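You operate a simulated robot arm through the tools that you are given. There is no shell and no other tool. Be economical: measure what you need, move in short steps, check, and stop when the job is done.

Carry out the task below with a simulated robot arm. There is one attempt and no reset: what you move stays moved.

TASK
Take the white crate on the yellow bench top and put it away on the top board of the packing shelf. Take the brown bag with a black clip and leave it in the inside of the pass tray. Fetch the white scoop and set it on the shelf under the yellow bench. Take the clear cup with a black foot on the red bench top and put it away on the brown bench top. Take the clear cup on the red bench top and put it away on the purple bench top. Put the red mesh tray on the top of the white cart away on the purple table top. Fetch the blue bucket and set it on the shelf under the purple table. Do these in any order. Set down upright: brown bag with a black clip, clear cup with a black foot, clear cup, blue bucket.

It is judged by the outcome, as a careful person would: the job done as asked, and still so three seconds after it is handed in. It fails if anything else is knocked over, pushed out of place, dropped, spilled or broken.

THE ROBOT
A 7-joint arm with a fingered hand on a trunk, on a base that drives. Base frame: it is fixed to the floor where the robot stands at the start and does not move with it; the origin is under the middle of the robot, x ahead of it, y to its left, z up; the surface under the hand at the start is at about z = 0.9. Readings come in m, degrees, newtons and seconds.
With the tool pointing down near the work surface it reaches from about 0.2 to 0.66 m from the robot's upright axis, wherever it stands. Its first joint turns from -115.0 to 115.0 degrees. Places, roughly: blue bucket (19x17x26 cm) [-3.2, 7.6, 0.3]; brown bag with a black clip (11x8x15 cm) [0.4, 0, 1]; brown bench top [-1.2, -1, 0.9]; clear cup (8x8x9 cm) [-2.3, 6.2, 0.9]; clear cup with a black foot (6x6x7 cm) [-2, 6, 0.9]; inside of the pass tray (22x20 cm) [0.42, -1.88, 0.38]; purple bench top [-0.9, -4.2, 0.8]; purple table top [0.5, 4.4, 0.9]; red mesh tray (26x30x7 cm) [-2.1, 7.5, 0.8]; shelf under the purple table [0.5, 4.4, 0.3]; shelf under the yellow bench [0.5, 0.4, 0.3]; top board of the packing shelf [0.5, 6.6, 1.2]; white crate (36x20x11 cm) [0.5, 0.2, 0.9]; white scoop (20x8x6 cm) [0.7, -0.2, 0.9]. Payload 3.1 kg.
Tool frame: the origin (TCP) lies between the finger pads and is the grasp point; the fingertips stand 0.022 m ahead of it; z points along the fingers, y is the line along which they close. The gripper opens to 0.112 m. The gripper's body begins 0.06 m behind the TCP. The gripper is a hand of 3 fingers: y runs from the thumb to the fingers, the wrist lies at [0, 0, -0.218] in the tool frame, and closing takes about 1.5 s.
Orientation is told as [roll, pitch, yaw] about the base's x, y, z axes, in that order, counted from this pose: with the fingers straight down and closing along the base's y, the tool's x points along the base's -x, its y along +y and its z along -z.

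THE INTERFACE
- The arm moves only by the tool apply_moves. Its argument "moves" is a list of rows, each a list of 6 numbers: the shift along the tool's x, y, z in m, then the turn, a rotation vector about the tool's x, y, z in degrees. In form: [[dx, dy, dz, wx, wy, wz], ...]. A call has 1 to 12 rows; each row shifts and turns the commanded pose from where the row before left it, along the tool's axes as they then stand. "jaw" is the opening, from 0 (shut) to 1 (fully open), set as the call begins (left out, the last holds). A row lasts 0.2 s, in which the tool goes at most 0.05 m and 8.6 degrees; a call with a longer step from one row to the next is refused whole, and so is a gripper value outside its range. Where a pose cannot be reached the arm comes as near as it can. A force on the tool above 40 N (or 10 N above the force at the start of the call, whichever is more), or a blocked arm, ends the call early, and 0.2 s more pass. The fingers move at their own pace (about 0.108 m/s each) and stop on an object; they squeeze with about 32 N. The grip force told is the motor's: it shows also when the fingers shut on nothing. Time passes only in rows, and 0.2 s behind the last, so rows that do not move let the fingers close. It gives the time, the measured TCP pose, the force on the tool (base axes), the opening and the grip force at its end, in the units of the frame above (readings bear some noise), with the torque about the TCP (base axes, N m) and any sound that the robot's microphone picked up.
- Cameras (640 x 400 px; columns grow to the right, rows downward): "scene" is now at [0.0108, 0.1531, 1.6813]; the picture's right is [0.02, -1.00, 0.00], its down [-0.83, -0.02, -0.56] and it looks along [0.56, 0.01, -0.83] (base axes); focal length 254 px, centre (320, 200). "wrist" rides on the gripper at [0.066, 0.003, -0.08] in the tool frame; the picture's right is [-0.05, 1.00, 0.00], its down [-0.77, -0.04, -0.64] and it looks along [-0.64, -0.03, 0.77] (tool axes); focal length 275 px, centre (320, 200). There is no depth. A picture from a camera that has moved, and an enlarged one, comes with that camera's place and axes in the base frame and with its lens.
- snapshot(camera): a new picture of that camera. No time passes.
- slide_trunk(by): slides the trunk up (or, below 0, down) by that many m; the arm and the scene camera ride with it, the base frame stays. It gives what a move gives, with no picture.
- steer(legs): drives the robot by 1 to 6 legs, each [ahead, left, turn to the left] in m, m and degrees, along the robot's own axes; the way and the turn of a leg run together, so that a leg with both is an arc; at most 1.5 m and 180 degrees a leg. The arm and the cameras ride along, it lands a little off, and it stops where it bumps. It gives what a move gives.
- set_fingers(finger1, finger2, thumb_bend): sets how far each is bent, from 0 (flat) to 1 (curled in); at 0.3 the hand is open as for a grip, at 0.7 the pads meet at the TCP. One left out holds its place. A second passes; each finger stops where it meets its share of the squeeze, and holds until it gets a number again. A gripper value or a shape takes the hand back. It gives what a move gives, with no picture; readings hold the bend of each and the force on the fingers (four entries, about 0 where the hand has none), thumb and palm.
- set_grasp(shape): the hand has 3 fingers and takes this shape, open, in about a second: jaw (thumb against the fingers, like two jaws); tri (thumb and two fingers); tip (a fingertip pinch); poke (one finger out to press); point (the index stretched); flat (the hand flat); cup (the hand cupped); fist (a fist). The gripper value then closes the fingers along that shape, each until it touches; the sizes above hold for jaw. It gives what a move gives, with no picture.
- aim_head(pan, tilt): turns the head with the scene camera to pan (to the left, within 155 degrees either way) and tilt (down, from -29 to 69), counted from straight ahead of the robot. It gives what a move gives.
- enlarge(camera, box): a new picture of the part [left, top, right, bottom] of that camera's present view, enlarged. No time passes.
- job_done(): hands the job in; it is judged then, once.

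Work in short steps. Places have to be worked out from the pictures, the camera data and where the tool is seen: move nearer, look again, correct. Check each grasp and each placing, and mend what went wrong. You have 207 turns and 180 pictures in all, those below and enlarged ones among them. Open the gripper and draw the arm clear of the work before you hand the job in, unless the task says otherwise; then end with one line.

The tools are called after "Call:" by a JSON object that holds its "method" and its "body". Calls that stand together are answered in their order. apply_moves: Moves the arm, as the interface text tells. Its arguments: {"type":"object","properties":{"moves":{"type":"array"},"jaw":{"type":"number"}},"required":["moves"]} The other tools are called the same way: slide_trunk (by) slides the trunk up or down; set_grasp (shape) gives the hand a shape; set_fingers (finger1, finger2, thumb_bend) moves the fingers one by one; steer (legs) drives the base; aim_head (pan, tilt) turns the head that bears the scene camera; snapshot (camera) takes a picture; enlarge (camera, box) takes an enlarged picture of a part of a camera's view; job_done () hands the job in.

At the start:

```text
time: 0.0
ee_pos: [0.4127, -0.0901, 1.1472]
ee_rot: [0.1, 0.0, 0.0]
ft_force: [-0.1, 0.0, 0.6]
moment: [0.0, 0.02, 0.0]
grip_width: 0.1117
finger_force: 0.0
shape: jaw
bend: [0.3, 0.3, 0.3]
finger forces: [0.0, 0.1, 0.0, 0.0, 0.0, 0.0]
trunk travel left (down, up): [-0.825, 0.165]
robot x, y, heading: [0.0027, -0.0005, -0.2]
head pan, tilt: [1.3, 55.7]
```

scene: 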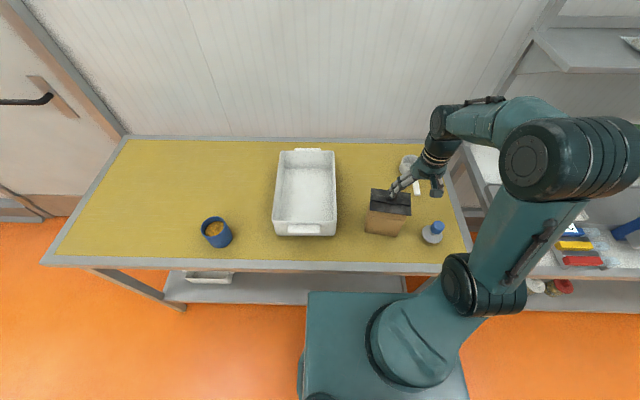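
wrist: 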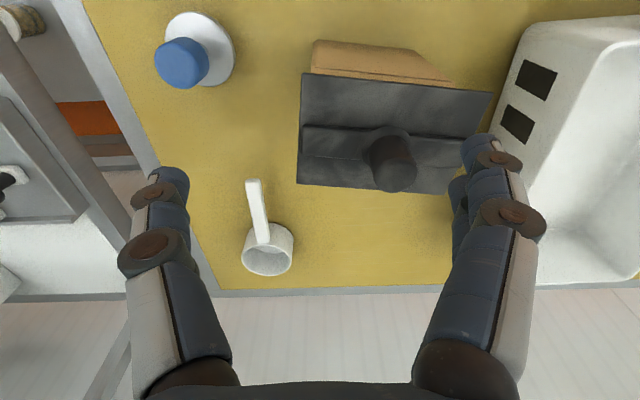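

The scoop handle points toward me at about (0.55–0.62, -0.185). I'll first move the hand above it at a safe height and look again.

Call:
{"method": "apply_moves", "body": {"moves": [[-0.03, -0.02, 0, 0, 0, 0], [-0.035, -0.02, 0, 0, 0, 0], [-0.035, -0.02, 0, 0, 0, 0], [-0.035, -0.02, 0, 0, 0, 0], [-0.03, -0.017, 0, 0, 0, 0], [0, 0, 0, 0, 0, 0]], "jaw": 1}}

Call:
{"method": "snapshot", "body": {"camera": "wrist"}}

Call:
{"method": "aim_head", "body": {"pan": -75, "tilt": 35}}

Call:
{"method": "snapshot", "body": {"camera": "scene"}}

```text
time: 1.4
ee_pos: [0.5741, -0.1872, 1.1459]
ee_rot: [0.0, 0.0, 0.1]
ft_force: [0.3, 0.7, -0.8]
moment: [0.03, -0.02, 0.01]
grip_width: 0.1122
finger_force: 0.0
shape: jaw
bend: [0.3, 0.3, 0.3]
finger forces: [0.0, 0.0, 0.0, 0.0, 0.0, 0.1]
trunk travel left (down, up): [-0.825, 0.165]
robot x, y, heading: [-0.0004, -0.0011, -0.1]
head pan, tilt: [1.3, 55.7]
```

```text
177 pictures are left
camera wrist: at [0.5077, -0.1821, 1.2268], right [0.05, 1.0, 0.0], down [0.77, -0.04, 0.64], along [0.64, -0.03, -0.77], focal length 275 px, centre (320, 200)
```

wrist: 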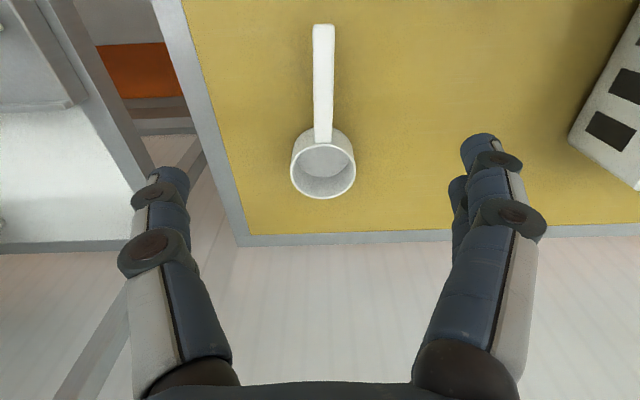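

```text
time: 2.9
ee_pos: [0.5758, -0.186, 1.1457]
ee_rot: [0.0, 0.0, 0.0]
ft_force: [0.3, -0.4, 0.5]
moment: [0.03, -0.02, 0.01]
grip_width: 0.1121
finger_force: 0.1
shape: jaw
bend: [0.3, 0.3, 0.3]
finger forces: [0.0, 0.1, 0.1, 0.1, 0.0, 0.0]
trunk travel left (down, up): [-0.825, 0.165]
robot x, y, heading: [-0.0046, -0.0034, 0.3]
head pan, tilt: [-75.0, 35.0]
```

```text
176 pictures are left
camera scene: at [-0.0375, 0.0665, 1.7104], right [-0.97, -0.26, 0.0], down [-0.15, 0.55, -0.82], along [0.21, -0.79, -0.57], focal length 254 px, centre (320, 200)
```

scene: 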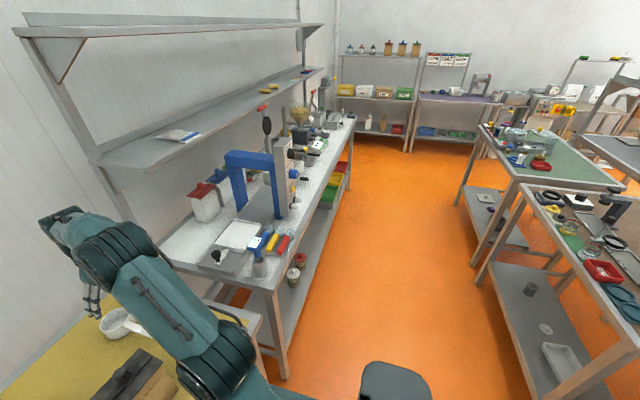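

The handle lies along x at y≈-0.184, about x 0.545–0.65. I'll descend over its middle.

Call:
{"method": "apply_moves", "body": {"moves": [[-0.02, 0.002, 0.04, 0, 0, 0], [0, 0, 0.045, 0, 0, 0], [0, 0, 0.045, 0, 0, 0], [0, 0, 0.035, 0, 0, 0], [0, 0, 0.02, 0, 0, 0], [0, 0, 0.01, 0, 0, 0], [0, 0, 0, 0, 0, 0]]}}

Call:
{"method": "snapshot", "body": {"camera": "wrist"}}

```text
time: 4.5
ee_pos: [0.5946, -0.1871, 0.9533]
ee_rot: [0.0, -0.1, 0.1]
ft_force: [-0.1, 0.1, 0.6]
moment: [-0.01, 0.02, -0.01]
grip_width: 0.1118
finger_force: 0.0
shape: jaw
bend: [0.3, 0.3, 0.3]
finger forces: [0.0, 0.1, 0.0, 0.0, 0.0, 0.1]
trunk travel left (down, up): [-0.825, 0.165]
robot x, y, heading: [0.0014, 0.0008, 0.1]
head pan, tilt: [-75.0, 35.0]
```

```text
175 pictures are left
camera wrist: at [0.5284, -0.1814, 1.0344], right [0.05, 1.0, 0.0], down [0.77, -0.04, 0.64], along [0.64, -0.03, -0.77], focal length 275 px, centre (320, 200)
```

wrist: 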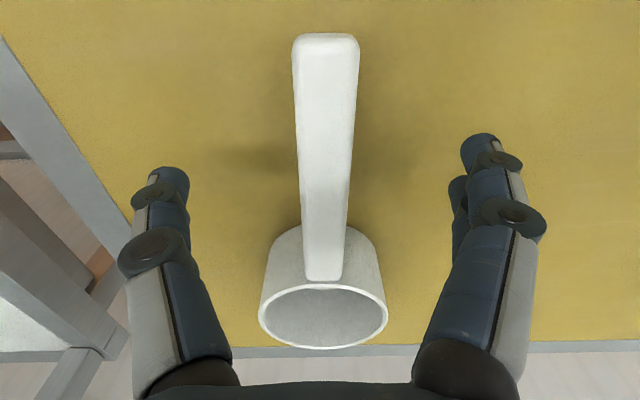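

The handle sits centred between the fingers. I'll go down slightly and close.

Call:
{"method": "apply_moves", "body": {"moves": [[-0.002, 0.002, 0.012, 0, 0, 0], [0, 0, 0, 0, 0, 0]]}}

Call:
{"method": "apply_moves", "body": {"moves": [[0, 0, 0, 0, 0, 0], [0, 0, 0, 0, 0, 0], [0, 0, 0, 0, 0, 0], [0, 0, 0, 0, 0, 0], [0, 0, 0, 0, 0, 0], [0, 0, 0, 0, 0, 0], [0, 0, 0, 0, 0, 0], [0, 0, 0, 0, 0, 0]], "jaw": 0}}

Call:
{"method": "snapshot", "body": {"camera": "wrist"}}

```text
time: 5.1
ee_pos: [0.5964, -0.1836, 0.9423]
ee_rot: [-0.1, 0.0, 0.0]
ft_force: [-0.5, 0.0, -0.4]
moment: [0.02, 0.03, 0.0]
grip_width: 0.112
finger_force: 0.2
shape: jaw
bend: [0.3, 0.3, 0.3]
finger forces: [0.1, 0.0, 0.1, 0.0, 0.0, 0.1]
trunk travel left (down, up): [-0.825, 0.165]
robot x, y, heading: [-0.0006, -0.001, 0.2]
head pan, tilt: [-75.0, 35.0]
```

```text
time: 6.9
ee_pos: [0.5974, -0.182, 0.9412]
ee_rot: [0.0, 0.0, -0.1]
ft_force: [0.0, 0.0, -0.6]
moment: [0.03, 0.0, 0.02]
grip_width: 0.0
finger_force: 32.4
shape: jaw
bend: [0.71, 0.7, 0.76]
finger forces: [8.0, 8.1, 0.0, 0.0, 27.6, 0.1]
trunk travel left (down, up): [-0.825, 0.165]
robot x, y, heading: [0.0029, 0.0053, 0.1]
head pan, tilt: [-75.0, 35.0]
```

```text
174 pictures are left
camera wrist: at [0.5303, -0.1786, 1.0222], right [0.05, 1.0, 0.0], down [0.77, -0.04, 0.64], along [0.64, -0.03, -0.77], focal length 275 px, centre (320, 200)
```

wrist: 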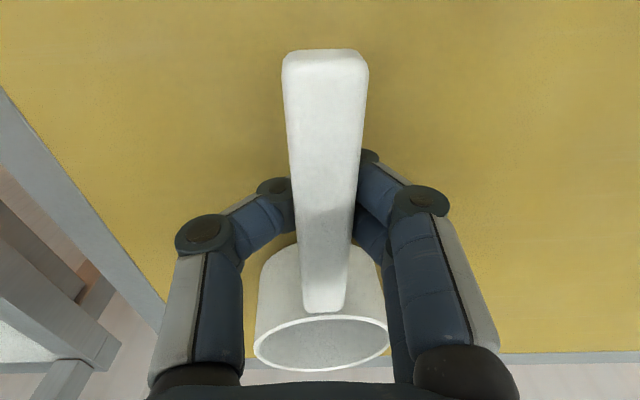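

The fingers shut below the handle, so it sits higher than I thought. I'll open, rise 3 cm and close again.

Call:
{"method": "apply_moves", "body": {"moves": [[0, 0, 0, 0, 0, 0], [0, 0, 0, 0, 0, 0], [0, 0, 0, 0, 0, 0], [0, 0, 0, 0, 0, 0], [0, 0, 0, 0, 0, 0], [0, 0, 0, 0, 0, 0], [0, 0, -0.015, 0, 0, 0], [0, 0, -0.012, 0, 0, 0], [0, 0, 0, 0, 0, 0]], "jaw": 1}}

Call:
{"method": "apply_moves", "body": {"moves": [[0, 0, 0, 0, 0, 0], [0, 0, 0, 0, 0, 0], [0, 0, 0, 0, 0, 0], [0, 0, 0, 0, 0, 0], [0, 0, 0, 0, 0, 0], [0, 0, 0, 0, 0, 0], [0, 0, 0, 0, 0, 0], [0, 0, 0, 0, 0, 0]], "jaw": 0}}

Call:
{"method": "snapshot", "body": {"camera": "wrist"}}

```text
time: 8.9
ee_pos: [0.5981, -0.1818, 0.9681]
ee_rot: [0.0, 0.0, 0.0]
ft_force: [0.1, -0.8, 0.8]
moment: [0.05, 0.02, -0.03]
grip_width: 0.1119
finger_force: 0.0
shape: jaw
bend: [0.3, 0.3, 0.3]
finger forces: [0.0, 0.0, 0.0, 0.0, 0.0, 0.0]
trunk travel left (down, up): [-0.825, 0.165]
robot x, y, heading: [0.0025, -0.0003, -0.1]
head pan, tilt: [-75.0, 35.0]
```

```text
time: 10.7
ee_pos: [0.5989, -0.1819, 0.969]
ee_rot: [0.0, 0.0, 0.0]
ft_force: [0.6, 0.6, 0.3]
moment: [0.02, 0.0, 0.02]
grip_width: 0.0001
finger_force: 32.2
shape: jaw
bend: [0.69, 0.69, 0.77]
finger forces: [0.1, 0.0, 0.0, 0.1, 0.0, 0.0]
trunk travel left (down, up): [-0.825, 0.165]
robot x, y, heading: [-0.0027, -0.0003, 0.4]
head pan, tilt: [-75.0, 35.0]
```

```text
173 pictures are left
camera wrist: at [0.5306, -0.1781, 1.0488], right [0.05, 1.0, 0.0], down [0.77, -0.04, 0.64], along [0.64, -0.03, -0.77], focal length 275 px, centre (320, 200)
```

wrist: 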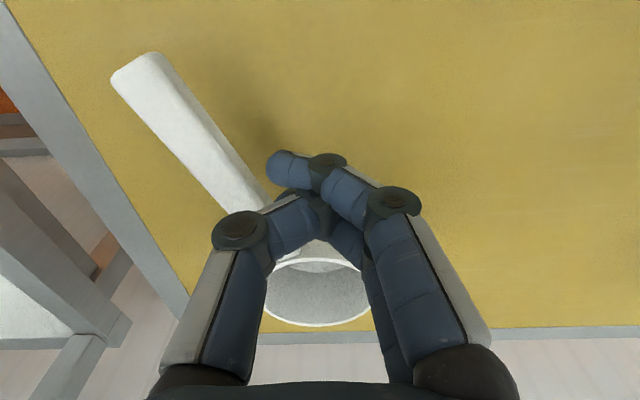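

The scoop has swivelled, its handle now at the left. I'll open, rise and look again.

Call:
{"method": "apply_moves", "body": {"moves": [[0, 0, -0.02, 0, 0, 0], [0, 0, -0.03, 0, 0, 0], [0.02, 0, -0.04, 0, 0, 0], [0.02, 0, -0.04, 0, 0, 0], [0, 0, 0, 0, 0, 0], [0, 0, 0, 0, 0, 0], [0, 0, 0, 0, 0, 0]], "jaw": 1}}

Call:
{"method": "snapshot", "body": {"camera": "wrist"}}

Call:
{"method": "aim_head", "body": {"pan": -15, "tilt": 50}}

Call:
{"method": "snapshot", "body": {"camera": "scene"}}

```text
time: 12.3
ee_pos: [0.5583, -0.1822, 1.0974]
ee_rot: [-0.1, 0.0, -0.1]
ft_force: [-0.4, -0.2, 0.8]
moment: [-0.01, -0.01, 0.0]
grip_width: 0.1119
finger_force: 0.1
shape: jaw
bend: [0.3, 0.3, 0.3]
finger forces: [0.0, 0.1, 0.1, 0.0, 0.1, 0.1]
trunk travel left (down, up): [-0.825, 0.165]
robot x, y, heading: [0.0005, 0.0011, 0.0]
head pan, tilt: [-75.0, 35.0]
```

```text
172 pictures are left
camera wrist: at [0.49, -0.1771, 1.178], right [0.05, 1.0, 0.0], down [0.77, -0.04, 0.64], along [0.63, -0.03, -0.77], focal length 275 px, centre (320, 200)
```

wrist: 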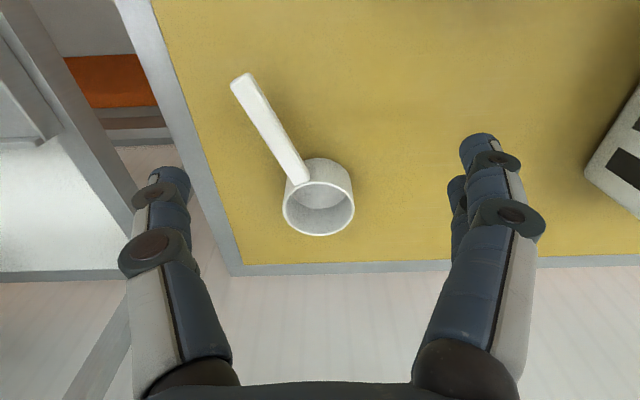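

```text
time: 13.6
ee_pos: [0.5579, -0.181, 1.0974]
ee_rot: [0.0, 0.0, 0.0]
ft_force: [0.0, 0.7, 0.4]
moment: [0.02, 0.0, -0.01]
grip_width: 0.112
finger_force: 0.1
shape: jaw
bend: [0.3, 0.3, 0.3]
finger forces: [0.1, 0.0, 0.1, 0.0, 0.0, 0.1]
trunk travel left (down, up): [-0.825, 0.165]
robot x, y, heading: [-0.0029, 0.0012, -0.1]
head pan, tilt: [-15.0, 50.0]
```

```text
171 pictures are left
camera scene: at [0.0139, 0.1315, 1.6887], right [-0.26, -0.97, 0.0], down [-0.74, 0.2, -0.64], along [0.62, -0.17, -0.77], focal length 254 px, centre (320, 200)
```

scene: 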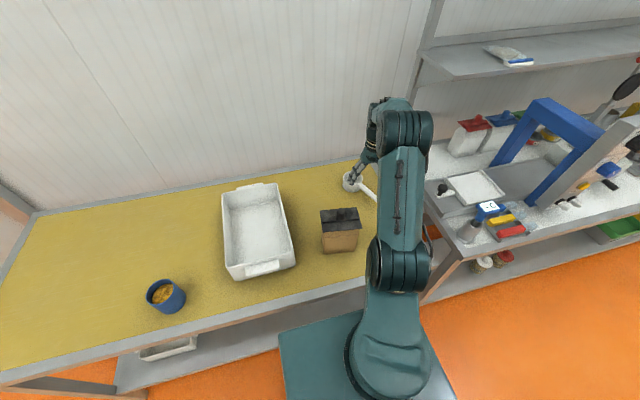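

By triangulation the handle is at z≈0.95, from (0.552,-0.244) to (0.65,-0.206), turned about 22°. I'll yaw the hand with it and come down to 0.956 to look.

Call:
{"method": "apply_moves", "body": {"moves": [[0, 0, 0, 0, 0, -7.4], [0, 0, 0, 0, 0, -7.3], [0, 0, 0, 0, 0, -7.3], [-0.005, -0.03, 0.02, 0, 0, 0], [-0.005, -0.0257, 0.03, 0, 0, 0], [0, 0, 0.035, 0, 0, 0], [0, 0, 0.035, 0, 0, 0], [0, 0, 0.021, 0, 0, 0], [0, 0, 0, 0, 0, 0]]}}

Call:
{"method": "snapshot", "body": {"camera": "wrist"}}

```text
time: 15.6
ee_pos: [0.5905, -0.2297, 0.9548]
ee_rot: [0.1, 0.0, 22.0]
ft_force: [-0.2, 0.8, -1.0]
moment: [-0.04, -0.02, 0.01]
grip_width: 0.112
finger_force: 0.1
shape: jaw
bend: [0.3, 0.3, 0.3]
finger forces: [0.0, 0.0, 0.0, 0.0, 0.0, 0.1]
trunk travel left (down, up): [-0.825, 0.165]
robot x, y, heading: [-0.0003, -0.0024, -0.2]
head pan, tilt: [-15.0, 50.0]
```

```text
170 pictures are left
camera wrist: at [0.5264, -0.251, 1.0353], right [-0.33, 0.94, 0.0], down [0.73, 0.26, 0.64], along [0.6, 0.21, -0.77], focal length 275 px, centre (320, 200)
```

wrist: 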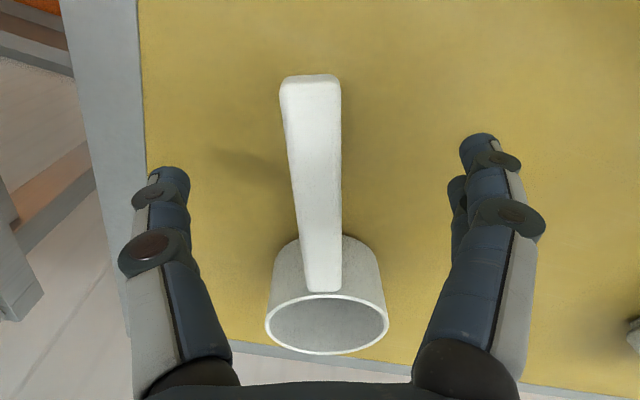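

The handle is on the tool's centre line. I'll close gently here.

Call:
{"method": "apply_moves", "body": {"moves": [[0, 0, 0, 0, 0, 0], [0, 0, 0, 0, 0, 0], [0, 0, 0, 0, 0, 0], [0, 0, 0, 0, 0, 0], [0, 0, 0, 0, 0, 0], [0, 0, 0, 0, 0, 0], [0, 0, 0, 0, 0, 0], [0, 0, 0, 0, 0, 0]], "jaw": 0}}

Call:
{"method": "snapshot", "body": {"camera": "wrist"}}

```text
time: 17.4
ee_pos: [0.5895, -0.2301, 0.9547]
ee_rot: [0.0, -0.1, 22.0]
ft_force: [-0.1, -0.8, -0.1]
moment: [0.02, 0.07, 0.01]
grip_width: 0.0144
finger_force: 31.5
shape: jaw
bend: [0.72, 0.72, 0.7]
finger forces: [14.5, 14.4, 0.1, 0.0, 28.8, 0.0]
trunk travel left (down, up): [-0.825, 0.165]
robot x, y, heading: [0.0031, 0.0006, 0.0]
head pan, tilt: [-15.0, 50.0]
```

```text
169 pictures are left
camera wrist: at [0.5265, -0.2509, 1.0354], right [-0.33, 0.94, 0.0], down [0.73, 0.26, 0.64], along [0.6, 0.21, -0.77], focal length 275 px, centre (320, 200)
```

wrist: 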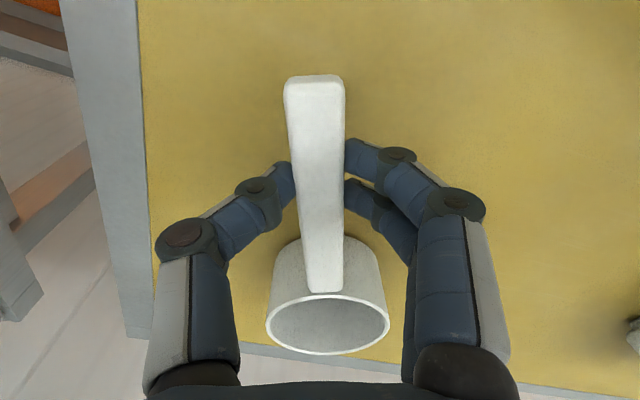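

Grip is solid (1.4 cm, balanced forces). I'll lift, look, and yaw back to zero.

Call:
{"method": "apply_moves", "body": {"moves": [[0, 0, -0.03, 0, 0, 0], [0, 0, -0.05, 0, 0, 0], [0, 0, -0.05, 0, 0, 0], [0, 0, -0.05, 0, 0, 0], [0, 0, -0.02, 0, 0, 7.4], [0, 0, 0, 0, 0, 7.3], [0, 0, 0, 0, 0, 7.3], [0.04, 0.02, 0, 0, 0, 0], [0.03, 0.02, 0, 0, 0, 0], [0, 0, 0, 0, 0, 0]]}}

Call:
{"method": "snapshot", "body": {"camera": "wrist"}}

```text
time: 19.6
ee_pos: [0.5193, -0.1908, 1.1559]
ee_rot: [0.0, 0.1, 0.0]
ft_force: [0.7, -0.2, -0.3]
moment: [-0.07, 0.08, 0.01]
grip_width: 0.0141
finger_force: 32.0
shape: jaw
bend: [0.73, 0.72, 0.7]
finger forces: [15.3, 14.0, 0.0, 0.1, 29.3, 0.0]
trunk travel left (down, up): [-0.825, 0.165]
robot x, y, heading: [0.0026, -0.0038, 0.1]
head pan, tilt: [-15.0, 50.0]
```

```text
168 pictures are left
camera wrist: at [0.4533, -0.1864, 1.2371], right [0.05, 1.0, 0.0], down [0.77, -0.04, 0.64], along [0.64, -0.03, -0.77], focal length 275 px, centre (320, 200)
```

wrist: 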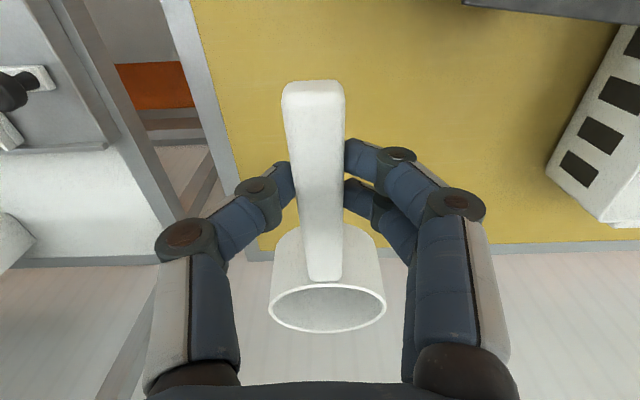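

The scoop is held level. I'll back away from the bench and shift left, then lower the trunk and look at the shelf.

Call:
{"method": "steer", "body": {"legs": [[-0.65, 0, 0], [0, 0.4, 0]]}}

Call:
{"method": "slide_trunk", "body": {"by": -0.62}}

Call:
{"method": "aim_head", "body": {"pan": 0, "tilt": 35}}

Call:
{"method": "snapshot", "body": {"camera": "scene"}}

```text
time: 25.3
ee_pos: [-0.131, 0.2045, 1.1555]
ee_rot: [0.0, -0.1, -0.1]
ft_force: [0.4, 1.2, -1.3]
moment: [0.0, 0.11, 0.03]
grip_width: 0.0144
finger_force: 32.0
shape: jaw
bend: [0.73, 0.72, 0.7]
finger forces: [15.3, 14.0, 0.1, 0.0, 29.3, 0.0]
trunk travel left (down, up): [-0.825, 0.165]
robot x, y, heading: [-0.6502, 0.3963, -0.6]
head pan, tilt: [-15.0, 50.0]
```

```text
refused: -0.62 is not a number from -0.4 to 0.4
```

```text
time: 26.1
ee_pos: [-0.1314, 0.2033, 1.1573]
ee_rot: [0.0, 0.0, -0.1]
ft_force: [0.9, 0.0, -0.5]
moment: [0.02, 0.09, 0.04]
grip_width: 0.0143
finger_force: 31.7
shape: jaw
bend: [0.73, 0.72, 0.7]
finger forces: [15.2, 14.0, 0.0, 0.1, 29.3, 0.1]
trunk travel left (down, up): [-0.825, 0.165]
robot x, y, heading: [-0.6483, 0.399, -0.1]
head pan, tilt: [0.0, 35.0]
```

```text
167 pictures are left
camera scene: at [-0.6227, 0.5469, 1.7104], right [0.0, -1.0, 0.0], down [-0.57, 0.0, -0.82], along [0.82, 0.0, -0.57], focal length 254 px, centre (320, 200)
```

scene: 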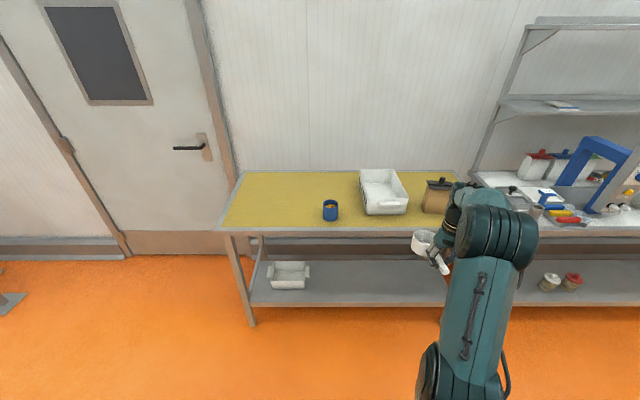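

The shelf is clear apart from a white box at the left. I'll lower the trunk and view the arm's clearance.

Call:
{"method": "slide_trunk", "body": {"by": -0.4}}

Call:
{"method": "slide_trunk", "body": {"by": -0.24}}

Call:
{"method": "aim_head", "body": {"pan": -10, "tilt": 15}}

Call:
{"method": "snapshot", "body": {"camera": "scene"}}

```text
time: 29.9
ee_pos: [-0.1311, 0.2039, 0.7565]
ee_rot: [0.0, -0.1, -0.2]
ft_force: [-0.1, -0.4, -0.1]
moment: [-0.03, 0.08, -0.02]
grip_width: 0.0145
finger_force: 32.1
shape: jaw
bend: [0.73, 0.72, 0.7]
finger forces: [15.3, 13.9, 0.0, 0.0, 29.2, 0.0]
trunk travel left (down, up): [-0.425, 0.565]
robot x, y, heading: [-0.6534, 0.3941, -0.2]
head pan, tilt: [0.0, 35.0]
```

```text
time: 32.4
ee_pos: [-0.1313, 0.2042, 0.516]
ee_rot: [0.0, 0.0, -0.1]
ft_force: [0.5, -0.5, -1.5]
moment: [-0.01, 0.06, 0.02]
grip_width: 0.0141
finger_force: 31.8
shape: jaw
bend: [0.73, 0.72, 0.7]
finger forces: [15.3, 13.9, 0.0, 0.0, 29.3, 0.0]
trunk travel left (down, up): [-0.185, 0.805]
robot x, y, heading: [-0.6493, 0.3957, 0.1]
head pan, tilt: [0.0, 35.0]
```

```text
time: 33.2
ee_pos: [-0.1313, 0.2045, 0.5173]
ee_rot: [0.0, 0.0, -0.1]
ft_force: [0.1, -0.1, -1.2]
moment: [0.02, 0.08, 0.01]
grip_width: 0.0144
finger_force: 32.2
shape: jaw
bend: [0.73, 0.72, 0.7]
finger forces: [15.4, 14.0, 0.1, 0.0, 29.3, 0.1]
trunk travel left (down, up): [-0.185, 0.805]
robot x, y, heading: [-0.6514, 0.3957, -0.2]
head pan, tilt: [-10.0, 15.0]
```

```text
166 pictures are left
camera scene: at [-0.6189, 0.531, 1.1023], right [-0.18, -0.98, 0.0], down [-0.26, 0.05, -0.97], along [0.95, -0.17, -0.26], focal length 254 px, centre (320, 200)
```

scene: 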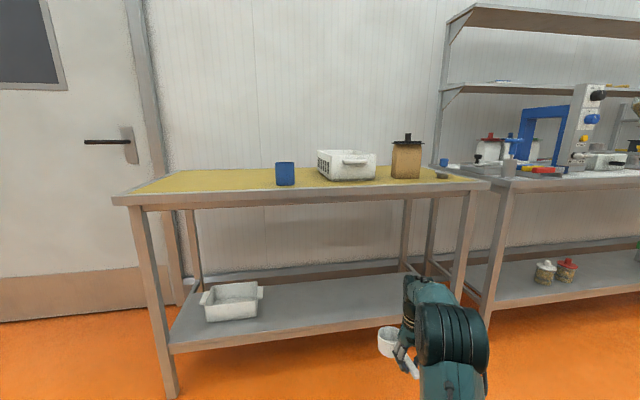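

The view is clear with plenty of room. I'll lower another 10 cm and drive in under the bench front.

Call:
{"method": "slide_trunk", "body": {"by": -0.09}}

Call:
{"method": "steer", "body": {"legs": [[0.4, 0, 0], [0.14, 0, 0]]}}

Call:
{"method": "aim_head", "body": {"pan": -10, "tilt": 40}}

Call:
{"method": "snapshot", "body": {"camera": "scene"}}

Call:
{"method": "snapshot", "body": {"camera": "wrist"}}

```text
time: 34.5
ee_pos: [-0.1308, 0.2049, 0.4275]
ee_rot: [0.0, 0.0, -0.1]
ft_force: [0.2, -0.3, -0.6]
moment: [0.02, 0.11, 0.0]
grip_width: 0.014
finger_force: 32.0
shape: jaw
bend: [0.73, 0.72, 0.7]
finger forces: [15.3, 14.1, 0.1, 0.1, 29.4, 0.0]
trunk travel left (down, up): [-0.095, 0.895]
robot x, y, heading: [-0.6495, 0.3957, 0.0]
head pan, tilt: [-10.0, 15.0]
```

```text
time: 37.9
ee_pos: [0.4147, 0.1968, 0.4273]
ee_rot: [-0.1, 0.0, -0.5]
ft_force: [0.1, -0.1, -1.3]
moment: [0.02, 0.1, 0.01]
grip_width: 0.0141
finger_force: 31.6
shape: jaw
bend: [0.73, 0.72, 0.7]
finger forces: [15.3, 14.1, 0.0, 0.0, 29.3, 0.0]
trunk travel left (down, up): [-0.095, 0.895]
robot x, y, heading: [-0.1047, 0.3904, -0.5]
head pan, tilt: [-10.0, 15.0]
```

```text
time: 38.8
ee_pos: [0.4145, 0.1978, 0.4266]
ee_rot: [0.0, -0.1, -0.6]
ft_force: [-0.3, 0.2, -1.1]
moment: [0.03, 0.09, 0.01]
grip_width: 0.0144
finger_force: 31.8
shape: jaw
bend: [0.73, 0.72, 0.7]
finger forces: [15.4, 14.0, 0.0, 0.1, 29.2, 0.0]
trunk travel left (down, up): [-0.095, 0.895]
robot x, y, heading: [-0.1061, 0.3905, -0.6]
head pan, tilt: [-10.0, 40.0]
```

```text
165 pictures are left
camera scene: at [-0.0788, 0.5285, 0.9729], right [-0.18, -0.98, 0.0], down [-0.63, 0.12, -0.77], along [0.75, -0.14, -0.64], focal length 254 px, centre (320, 200)
```

scene: 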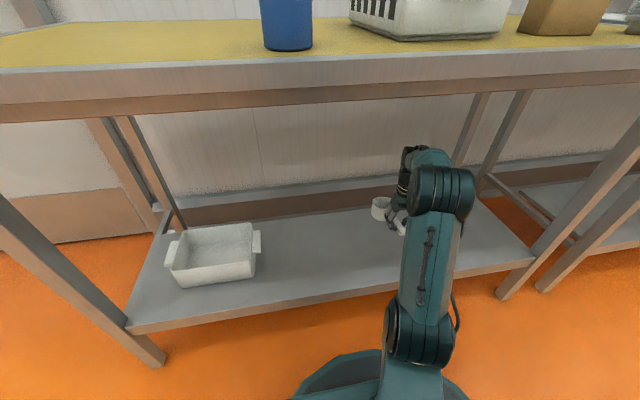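

```text
164 pictures are left
camera wrist: at [0.3474, 0.2015, 0.5074], right [0.06, 1.0, 0.0], down [0.77, -0.04, 0.64], along [0.63, -0.04, -0.77], focal length 275 px, centre (320, 200)
```

wrist: 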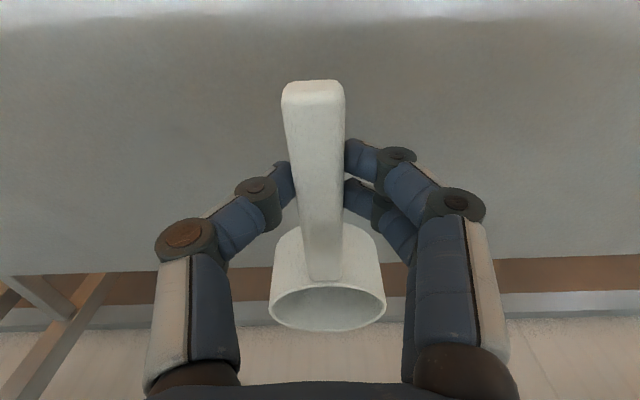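

Scoop is above the shelf with room behind. I'll lower it in steps until the force shows contact.

Call:
{"method": "apply_moves", "body": {"moves": [[0, 0, 0.03, 0, 0, 0], [0, 0, 0.02, 0, 0, 0], [0, 0, 0.01, 0, 0, 0], [0, 0, 0, 0, 0, 0]]}}

Call:
{"method": "snapshot", "body": {"camera": "wrist"}}

```text
time: 39.8
ee_pos: [0.4156, 0.1977, 0.3655]
ee_rot: [0.0, 0.0, -0.5]
ft_force: [0.0, 0.3, -1.3]
moment: [-0.01, 0.08, -0.02]
grip_width: 0.0142
finger_force: 32.0
shape: jaw
bend: [0.73, 0.72, 0.7]
finger forces: [15.3, 14.1, 0.0, 0.0, 29.3, 0.0]
trunk travel left (down, up): [-0.095, 0.895]
robot x, y, heading: [-0.1023, 0.3896, -0.4]
head pan, tilt: [-10.0, 40.0]
```

```text
163 pictures are left
camera wrist: at [0.3478, 0.2017, 0.4473], right [0.06, 1.0, 0.0], down [0.77, -0.04, 0.64], along [0.63, -0.04, -0.77], focal length 275 px, centre (320, 200)
```

wrist: 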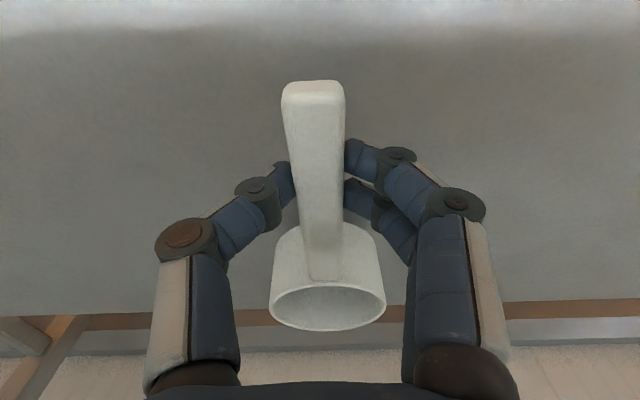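

Call:
{"method": "apply_moves", "body": {"moves": [[0, 0, 0.006, 0, 0, 0], [0, 0, 0.006, 0, 0, 0], [0, 0, 0, 0, 0, 0]]}}

Call:
{"method": "apply_moves", "body": {"moves": [[0, 0, 0.006, 0, 0, 0], [0, 0, 0, 0, 0, 0]]}}

Call:
{"method": "apply_moves", "body": {"moves": [[0, 0, 0.006, 0, 0, 0], [0, 0, 0, 0, 0, 0]]}}

```text
time: 40.6
ee_pos: [0.4156, 0.1966, 0.3537]
ee_rot: [-0.1, 0.0, -0.6]
ft_force: [0.1, -0.7, -0.9]
moment: [0.01, 0.09, -0.04]
grip_width: 0.0144
finger_force: 32.1
shape: jaw
bend: [0.73, 0.72, 0.7]
finger forces: [15.3, 14.0, 0.0, 0.1, 29.3, 0.0]
trunk travel left (down, up): [-0.095, 0.895]
robot x, y, heading: [-0.1033, 0.3915, -0.5]
head pan, tilt: [-10.0, 40.0]
```

```text
time: 41.2
ee_pos: [0.4141, 0.1972, 0.3475]
ee_rot: [0.1, 0.0, -0.6]
ft_force: [0.4, 1.1, -0.6]
moment: [0.03, 0.09, 0.0]
grip_width: 0.0142
finger_force: 32.1
shape: jaw
bend: [0.73, 0.72, 0.7]
finger forces: [15.2, 14.2, 0.0, 0.0, 29.3, 0.1]
trunk travel left (down, up): [-0.095, 0.895]
robot x, y, heading: [-0.1028, 0.3924, -0.6]
head pan, tilt: [-10.0, 40.0]
```

```text
time: 41.8
ee_pos: [0.4152, 0.1963, 0.3428]
ee_rot: [-0.1, 0.0, -0.6]
ft_force: [1.7, 0.0, -0.8]
moment: [0.01, 0.02, 0.0]
grip_width: 0.0144
finger_force: 31.9
shape: jaw
bend: [0.73, 0.72, 0.7]
finger forces: [15.1, 14.4, 0.0, 0.0, 29.4, 0.0]
trunk travel left (down, up): [-0.095, 0.895]
robot x, y, heading: [-0.1043, 0.391, -0.5]
head pan, tilt: [-10.0, 40.0]
```

The torque change suggests the bowl is touching. I'll go 3 mm further and check.

Call:
{"method": "apply_moves", "body": {"moves": [[0, 0, 0.003, 0, 0, 0], [0, 0, 0, 0, 0, 0]]}}

Call:
{"method": "snapshot", "body": {"camera": "wrist"}}

```text
time: 42.4
ee_pos: [0.4153, 0.1971, 0.341]
ee_rot: [0.0, 0.0, -0.6]
ft_force: [-0.3, 0.7, 1.2]
moment: [-0.01, -0.02, 0.01]
grip_width: 0.0144
finger_force: 31.4
shape: jaw
bend: [0.73, 0.72, 0.7]
finger forces: [15.0, 14.4, 0.1, 0.1, 29.5, 0.1]
trunk travel left (down, up): [-0.095, 0.895]
robot x, y, heading: [-0.1013, 0.3915, -0.4]
head pan, tilt: [-10.0, 40.0]
```

```text
162 pictures are left
camera wrist: at [0.348, 0.2019, 0.4204], right [0.06, 1.0, 0.0], down [0.77, -0.04, 0.64], along [0.63, -0.04, -0.77], focal length 275 px, centre (320, 200)
```

wrist: 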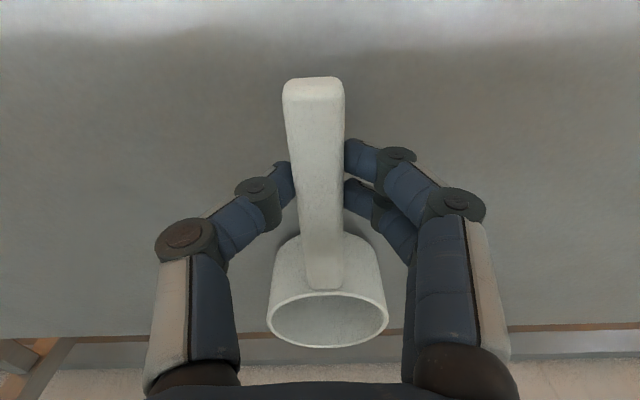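

It is resting on the shelf. I'll open and then raise the hand clear.

Call:
{"method": "apply_moves", "body": {"moves": [[0, 0, 0, 0, 0, 0], [0, 0, 0, 0, 0, 0], [0, 0, 0, 0, 0, 0], [0, 0, 0, 0, 0, 0], [0, 0, 0, 0, 0, 0], [0, 0, 0, 0, 0, 0], [0, 0, -0.03, 0, 0, 0], [0, 0, -0.04, 0, 0, 0], [0, 0, -0.04, 0, 0, 0]], "jaw": 1}}

Call:
{"method": "snapshot", "body": {"camera": "wrist"}}

```text
time: 44.4
ee_pos: [0.4147, 0.198, 0.449]
ee_rot: [0.0, 0.0, -0.6]
ft_force: [0.2, 0.2, -1.3]
moment: [0.01, -0.02, -0.02]
grip_width: 0.1117
finger_force: 0.0
shape: jaw
bend: [0.3, 0.3, 0.3]
finger forces: [0.1, 0.0, 0.0, 0.0, 0.0, 0.0]
trunk travel left (down, up): [-0.095, 0.895]
robot x, y, heading: [-0.1043, 0.3905, -0.8]
head pan, tilt: [-10.0, 40.0]
```

```text
161 pictures are left
camera wrist: at [0.3469, 0.2024, 0.5303], right [0.06, 1.0, 0.0], down [0.77, -0.04, 0.64], along [0.63, -0.04, -0.77], focal length 275 px, centre (320, 200)
```

wrist: 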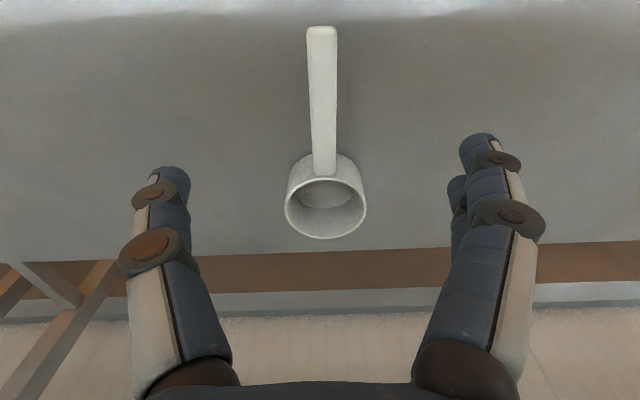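

Scoop is placed upright on the shelf. Next the bag: back out, raise the trunk, return to the bench front.

Call:
{"method": "steer", "body": {"legs": [[-0.55, 0, 0.5], [0, -0.39, 0]]}}

Call:
{"method": "slide_trunk", "body": {"by": 0.4}}

Call:
{"method": "slide_trunk", "body": {"by": 0.38}}

Call:
{"method": "steer", "body": {"legs": [[0.58, 0, 0]]}}

Call:
{"method": "apply_moves", "body": {"moves": [[0.0, 0.03, 0, 0, 0, -8.5], [0, 0.03, 0, 0, 0, -8.5], [0, 0.03, 0, 0, 0, -8.5], [0, 0.03, 0, 0, 0, -8.5], [0, 0, 0, 0, 0, -8.5], [0, 0, 0, 0, 0, -8.5], [0, 0, 0, 0, 0, -8.5], [0, 0, 0, 0, 0, -8.5], [0, 0, 0, 0, 0, -8.5], [0, 0, 0, 0, 0, -8.5], [0, 0, 0, 0, 0, -5.0], [0, 0, 0, 0, 0, 0]]}}

Call:
{"method": "snapshot", "body": {"camera": "wrist"}}

Call:
{"method": "aim_head", "body": {"pan": -5, "tilt": 50}}

Call:
{"method": "snapshot", "body": {"camera": "scene"}}

```text
time: 49.7
ee_pos: [-0.1435, -0.1844, 0.4488]
ee_rot: [0.1, 0.0, 0.4]
ft_force: [-0.5, 0.5, 0.0]
moment: [0.0, 0.0, 0.03]
grip_width: 0.112
finger_force: 0.1
shape: jaw
bend: [0.3, 0.3, 0.3]
finger forces: [0.0, 0.0, 0.0, 0.1, 0.0, 0.0]
trunk travel left (down, up): [-0.095, 0.895]
robot x, y, heading: [-0.6634, 0.0032, 0.4]
head pan, tilt: [-10.0, 40.0]
```

```text
time: 53.5
ee_pos: [-0.1437, -0.1846, 0.8498]
ee_rot: [-0.1, 0.0, 0.4]
ft_force: [-0.5, -0.1, 0.3]
moment: [0.01, -0.01, -0.01]
grip_width: 0.1119
finger_force: 0.0
shape: jaw
bend: [0.3, 0.3, 0.3]
finger forces: [0.0, 0.0, 0.0, 0.0, 0.1, 0.0]
trunk travel left (down, up): [-0.495, 0.495]
robot x, y, heading: [-0.6627, 0.0056, 0.5]
head pan, tilt: [-10.0, 40.0]
```

```text
time: 57.2
ee_pos: [-0.143, -0.1844, 1.229]
ee_rot: [0.0, 0.1, 0.4]
ft_force: [0.1, -1.1, 0.2]
moment: [0.03, -0.03, 0.01]
grip_width: 0.1122
finger_force: 0.2
shape: jaw
bend: [0.3, 0.3, 0.3]
finger forces: [0.1, 0.1, 0.0, 0.1, 0.1, 0.0]
trunk travel left (down, up): [-0.875, 0.115]
robot x, y, heading: [-0.6659, 0.0014, 0.2]
head pan, tilt: [-10.0, 40.0]
```

```text
time: 60.5
ee_pos: [0.4362, -0.1795, 1.2293]
ee_rot: [0.1, 0.0, 0.4]
ft_force: [0.4, -0.3, 0.6]
moment: [-0.02, 0.0, 0.0]
grip_width: 0.1119
finger_force: 0.0
shape: jaw
bend: [0.3, 0.3, 0.3]
finger forces: [0.0, 0.1, 0.0, 0.0, 0.1, 0.0]
trunk travel left (down, up): [-0.875, 0.115]
robot x, y, heading: [-0.0845, 0.012, 0.7]
head pan, tilt: [-10.0, 40.0]
```

```text
time: 63.1
ee_pos: [0.4096, -0.0624, 1.2289]
ee_rot: [0.1, 0.1, 90.5]
ft_force: [-0.7, -0.6, -0.4]
moment: [-0.03, 0.02, -0.01]
grip_width: 0.1121
finger_force: 0.2
shape: jaw
bend: [0.3, 0.3, 0.3]
finger forces: [0.1, 0.1, 0.1, 0.1, 0.0, 0.0]
trunk travel left (down, up): [-0.875, 0.115]
robot x, y, heading: [-0.0853, 0.0055, 0.5]
head pan, tilt: [-10.0, 40.0]
```

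```text
160 pictures are left
camera wrist: at [0.4062, -0.1272, 1.3096], right [-1.0, 0.04, 0.0], down [0.03, 0.77, 0.63], along [0.02, 0.63, -0.77], focal length 275 px, centre (320, 200)
```

wrist: 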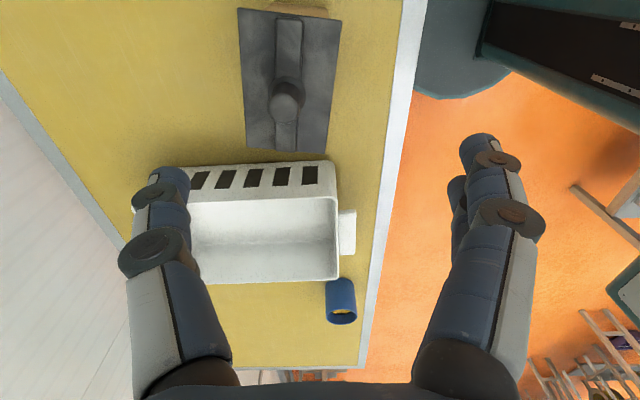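

```text
time: 63.8
ee_pos: [0.4085, -0.0644, 1.2294]
ee_rot: [0.0, 0.0, 90.3]
ft_force: [0.5, 0.1, 0.3]
moment: [-0.03, 0.01, 0.0]
grip_width: 0.1121
finger_force: 0.1
shape: jaw
bend: [0.3, 0.3, 0.3]
finger forces: [0.0, 0.0, 0.0, 0.0, 0.0, 0.0]
trunk travel left (down, up): [-0.875, 0.115]
robot x, y, heading: [-0.0855, 0.0044, 0.5]
head pan, tilt: [-5.0, 50.0]
```

```text
159 pictures are left
camera scene: at [-0.07, 0.1503, 1.7388], right [-0.08, -1.0, 0.0], down [-0.76, 0.06, -0.64], along [0.64, -0.05, -0.77], focal length 254 px, centre (320, 200)
```

scene: 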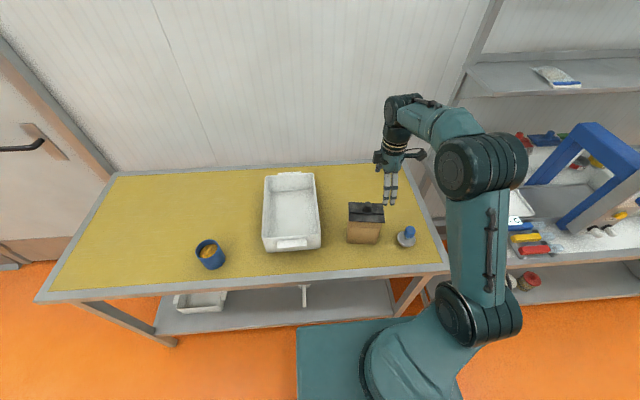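

The bag's top centre is about (0.44,-0.043), thickness along x. I'll align above it and descend partway to check.

Call:
{"method": "apply_moves", "body": {"moves": [[-0.021, -0.0315, 0, 0, 0, 0], [0, 0, 0.045, 0, 0, 0], [0, 0, 0.045, 0, 0, 0], [0, 0, 0.02, 0, 0, 0], [0, 0, 0, 0, 0, 0]]}}

Call:
{"method": "snapshot", "body": {"camera": "wrist"}}

Call:
{"method": "enlarge", "body": {"camera": "scene", "box": [300, 120, 460, 270]}}

```text
time: 65.0
ee_pos: [0.4389, -0.043, 1.1198]
ee_rot: [0.0, -0.1, 90.5]
ft_force: [0.3, 0.0, -0.7]
moment: [0.01, 0.01, 0.0]
grip_width: 0.112
finger_force: 0.0
shape: jaw
bend: [0.3, 0.3, 0.3]
finger forces: [0.0, 0.0, 0.0, 0.1, 0.1, 0.1]
trunk travel left (down, up): [-0.875, 0.115]
robot x, y, heading: [-0.086, 0.008, 0.5]
head pan, tilt: [-5.0, 50.0]
```

```text
158 pictures are left
camera wrist: at [0.4342, -0.1074, 1.201], right [-1.0, 0.04, 0.0], down [0.03, 0.77, 0.64], along [0.03, 0.64, -0.77], focal length 275 px, centre (320, 200)
```

wrist: 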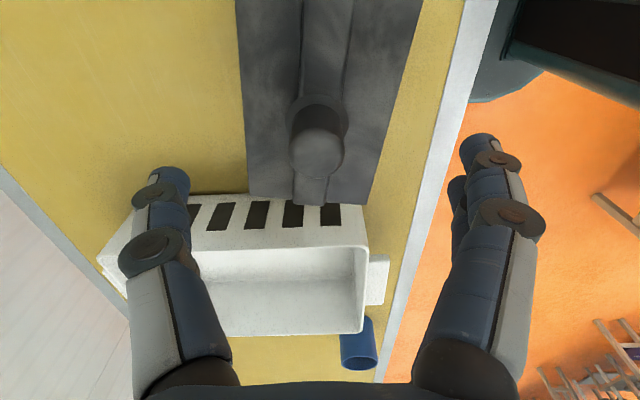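

```text
2.67 times, centred on (380, 195) of scene
camera zoom: at [-0.071, 0.15, 1.7388], right [-0.08, -1.0, 0.0], down [-0.76, 0.06, -0.64], along [0.64, -0.05, -0.77], focal length 679 px, centre (160, 213)
```

zoom: 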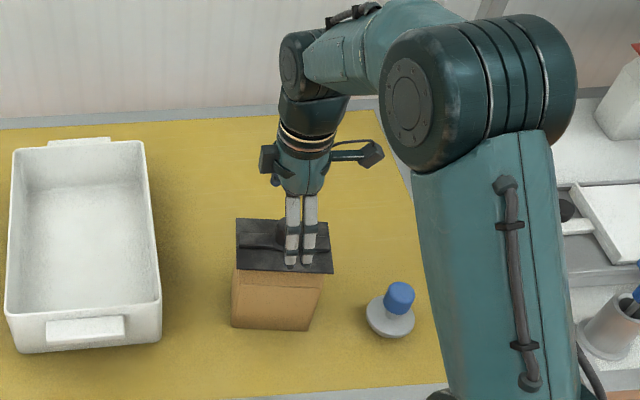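

Alignment is good. I'll descend slowly to about 1.03, watching for contact with the knob on top.

Call:
{"method": "apply_moves", "body": {"moves": [[0, 0, 0.03, 0, 0, 0], [0, 0, 0.03, 0, 0, 0], [0, 0, 0.025, 0, 0, 0], [0, 0, 0, 0, 0, 0]]}}

Call:
{"method": "snapshot", "body": {"camera": "wrist"}}

Call:
{"method": "enlarge", "body": {"camera": "scene", "box": [320, 150, 440, 260]}}

```text
time: 66.0
ee_pos: [0.4388, -0.0427, 1.0362]
ee_rot: [-0.1, 0.0, 90.4]
ft_force: [0.0, 0.3, 0.7]
moment: [0.03, -0.01, -0.03]
grip_width: 0.1121
finger_force: 0.1
shape: jaw
bend: [0.3, 0.3, 0.3]
finger forces: [0.0, 0.1, 0.1, 0.0, 0.2, 0.0]
trunk travel left (down, up): [-0.875, 0.115]
robot x, y, heading: [-0.0854, 0.0069, 0.6]
head pan, tilt: [-5.0, 50.0]
```

```text
156 pictures are left
camera wrist: at [0.4348, -0.1078, 1.1156], right [-1.0, 0.04, 0.0], down [0.03, 0.77, 0.64], along [0.02, 0.64, -0.77], focal length 275 px, centre (320, 200)
```

wrist: 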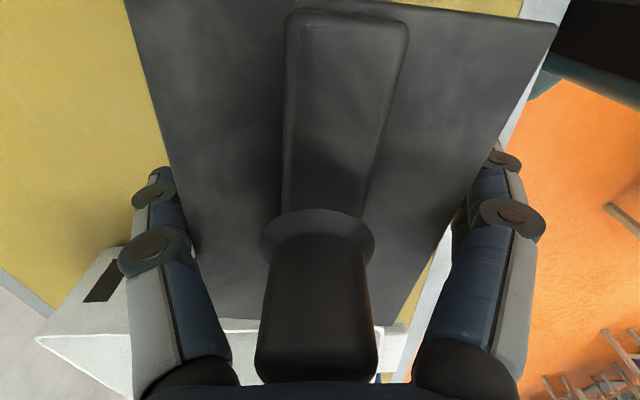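

```text
3.64 times, centred on (380, 205) of scene
camera zoom: at [-0.0704, 0.1506, 1.7387], right [-0.08, -1.0, 0.0], down [-0.76, 0.06, -0.64], along [0.64, -0.05, -0.77], focal length 926 px, centre (102, 182)
```

zoom: 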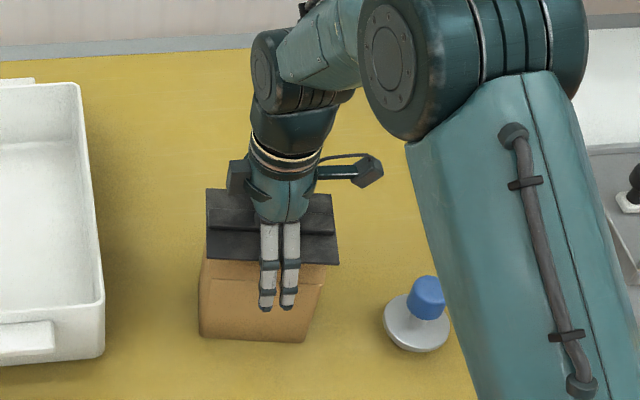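

Fingers straddle the body just below the flap; the knob nears the palm. I'll try two more 8 mm steps.

Call:
{"method": "apply_moves", "body": {"moves": [[0, 0, 0.008, 0, 0, 0], [0, 0, 0, 0, 0, 0]]}}

Call:
{"method": "apply_moves", "body": {"moves": [[0, 0, 0.008, 0, 0, 0], [0, 0, 0, 0, 0, 0]]}}

```text
time: 66.6
ee_pos: [0.4394, -0.0428, 1.0284]
ee_rot: [-0.3, 0.0, 90.4]
ft_force: [2.8, 0.2, 24.1]
moment: [-0.04, 0.02, -0.04]
grip_width: 0.1118
finger_force: 0.0
shape: jaw
bend: [0.3, 0.3, 0.3]
finger forces: [0.4, 0.1, 0.0, 0.1, 3.7, 20.3]
trunk travel left (down, up): [-0.875, 0.115]
robot x, y, heading: [-0.0857, 0.0079, 0.5]
head pan, tilt: [-5.0, 50.0]
```

```text
time: 66.9
ee_pos: [0.441, -0.0436, 1.0286]
ee_rot: [-0.9, -0.1, 90.4]
ft_force: [-2.0, 0.9, 26.0]
moment: [-0.01, -0.17, -0.01]
grip_width: 0.1121
finger_force: 0.1
shape: jaw
bend: [0.3, 0.3, 0.3]
finger forces: [1.5, 0.1, 0.0, 0.0, 1.4, 23.8]
trunk travel left (down, up): [-0.875, 0.115]
robot x, y, heading: [-0.0856, 0.0108, 0.6]
head pan, tilt: [-5.0, 50.0]
stopped in row 1: the force on the tool passed its limit at 48 N (the readings are from after the stop); the commanded pose is now the measured one
```

Palm touched the knob. I'll back off 6 mm and close.

Call:
{"method": "apply_moves", "body": {"moves": [[0, 0, -0.006, 0, 0, 0], [0, 0, 0, 0, 0, 0]]}}

Call:
{"method": "apply_moves", "body": {"moves": [[0, 0, 0, 0, 0, 0], [0, 0, 0, 0, 0, 0], [0, 0, 0, 0, 0, 0], [0, 0, 0, 0, 0, 0], [0, 0, 0, 0, 0, 0], [0, 0, 0, 0, 0, 0]], "jaw": 0}}

Call:
{"method": "enlarge", "body": {"camera": "scene", "box": [320, 150, 440, 260]}}

```text
time: 67.5
ee_pos: [0.4422, -0.0434, 1.0303]
ee_rot: [-0.4, 0.0, 90.4]
ft_force: [-1.0, -0.5, 0.7]
moment: [0.0, -0.04, 0.02]
grip_width: 0.1119
finger_force: 0.0
shape: jaw
bend: [0.3, 0.3, 0.3]
finger forces: [0.1, 0.1, 0.1, 0.0, 0.2, 0.7]
trunk travel left (down, up): [-0.875, 0.115]
robot x, y, heading: [-0.0873, 0.0031, 0.6]
head pan, tilt: [-5.0, 50.0]
```

```text
time: 68.9
ee_pos: [0.4419, -0.0429, 1.0318]
ee_rot: [-0.3, 0.0, 90.3]
ft_force: [0.7, 0.0, -0.2]
moment: [0.0, 0.01, 0.01]
grip_width: 0.0679
finger_force: 32.6
shape: jaw
bend: [0.71, 0.71, 0.73]
finger forces: [15.3, 14.1, 0.1, 0.0, 30.3, 1.3]
trunk travel left (down, up): [-0.875, 0.115]
robot x, y, heading: [-0.0829, 0.0037, 0.3]
head pan, tilt: [-5.0, 50.0]
```

```text
3.64 times, centred on (380, 205) of scene
camera zoom: at [-0.0698, 0.1506, 1.7387], right [-0.08, -1.0, 0.0], down [-0.76, 0.06, -0.64], along [0.64, -0.05, -0.77], focal length 926 px, centre (102, 182)
```

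zoom: 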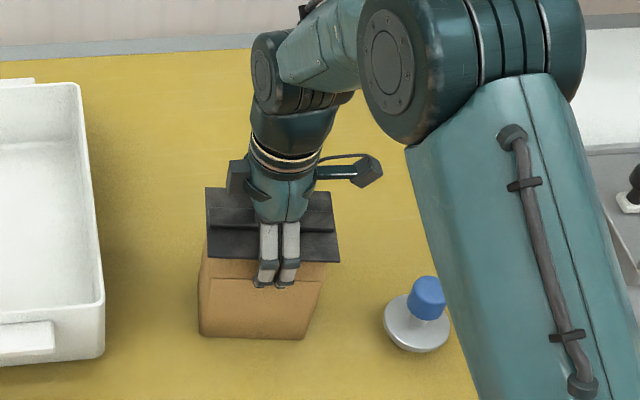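

The grip holds at 6.8 cm width. I'll lift 15 cm and check.

Call:
{"method": "apply_moves", "body": {"moves": [[0, 0, -0.02, 0, 0, 0], [0, 0, -0.03, 0, 0, 0], [0, 0, -0.04, 0, 0, 0], [0, 0, -0.04, 0, 0, 0], [0, 0, -0.03, 0, 0, 0], [0, 0, 0, 0, 0, 0]]}}

Call:
{"method": "enlarge", "body": {"camera": "scene", "box": [320, 100, 480, 260]}}

```text
time: 70.3
ee_pos: [0.4428, -0.0444, 1.1924]
ee_rot: [-0.4, 0.0, 90.4]
ft_force: [0.0, 0.2, -2.1]
moment: [-0.02, 0.0, -0.01]
grip_width: 0.0679
finger_force: 32.4
shape: jaw
bend: [0.71, 0.71, 0.73]
finger forces: [15.2, 14.3, 0.0, 0.0, 30.4, 1.3]
trunk travel left (down, up): [-0.875, 0.115]
robot x, y, heading: [-0.0872, 0.0057, 0.7]
head pan, tilt: [-5.0, 50.0]
```

```text
2.50 times, centred on (400, 180) of scene
camera zoom: at [-0.0696, 0.1504, 1.7387], right [-0.08, -1.0, 0.0], down [-0.76, 0.06, -0.64], along [0.64, -0.05, -0.77], focal length 636 px, centre (120, 250)
```

zoom: 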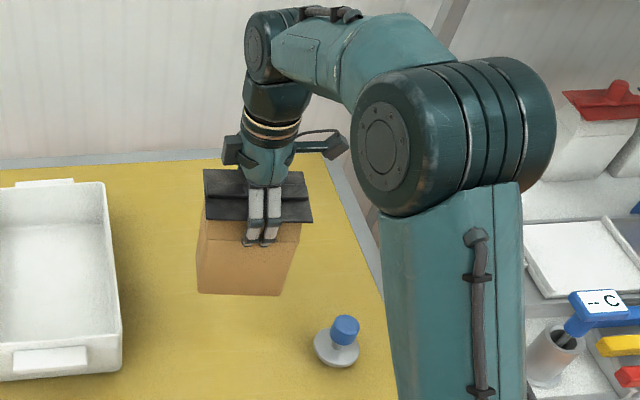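

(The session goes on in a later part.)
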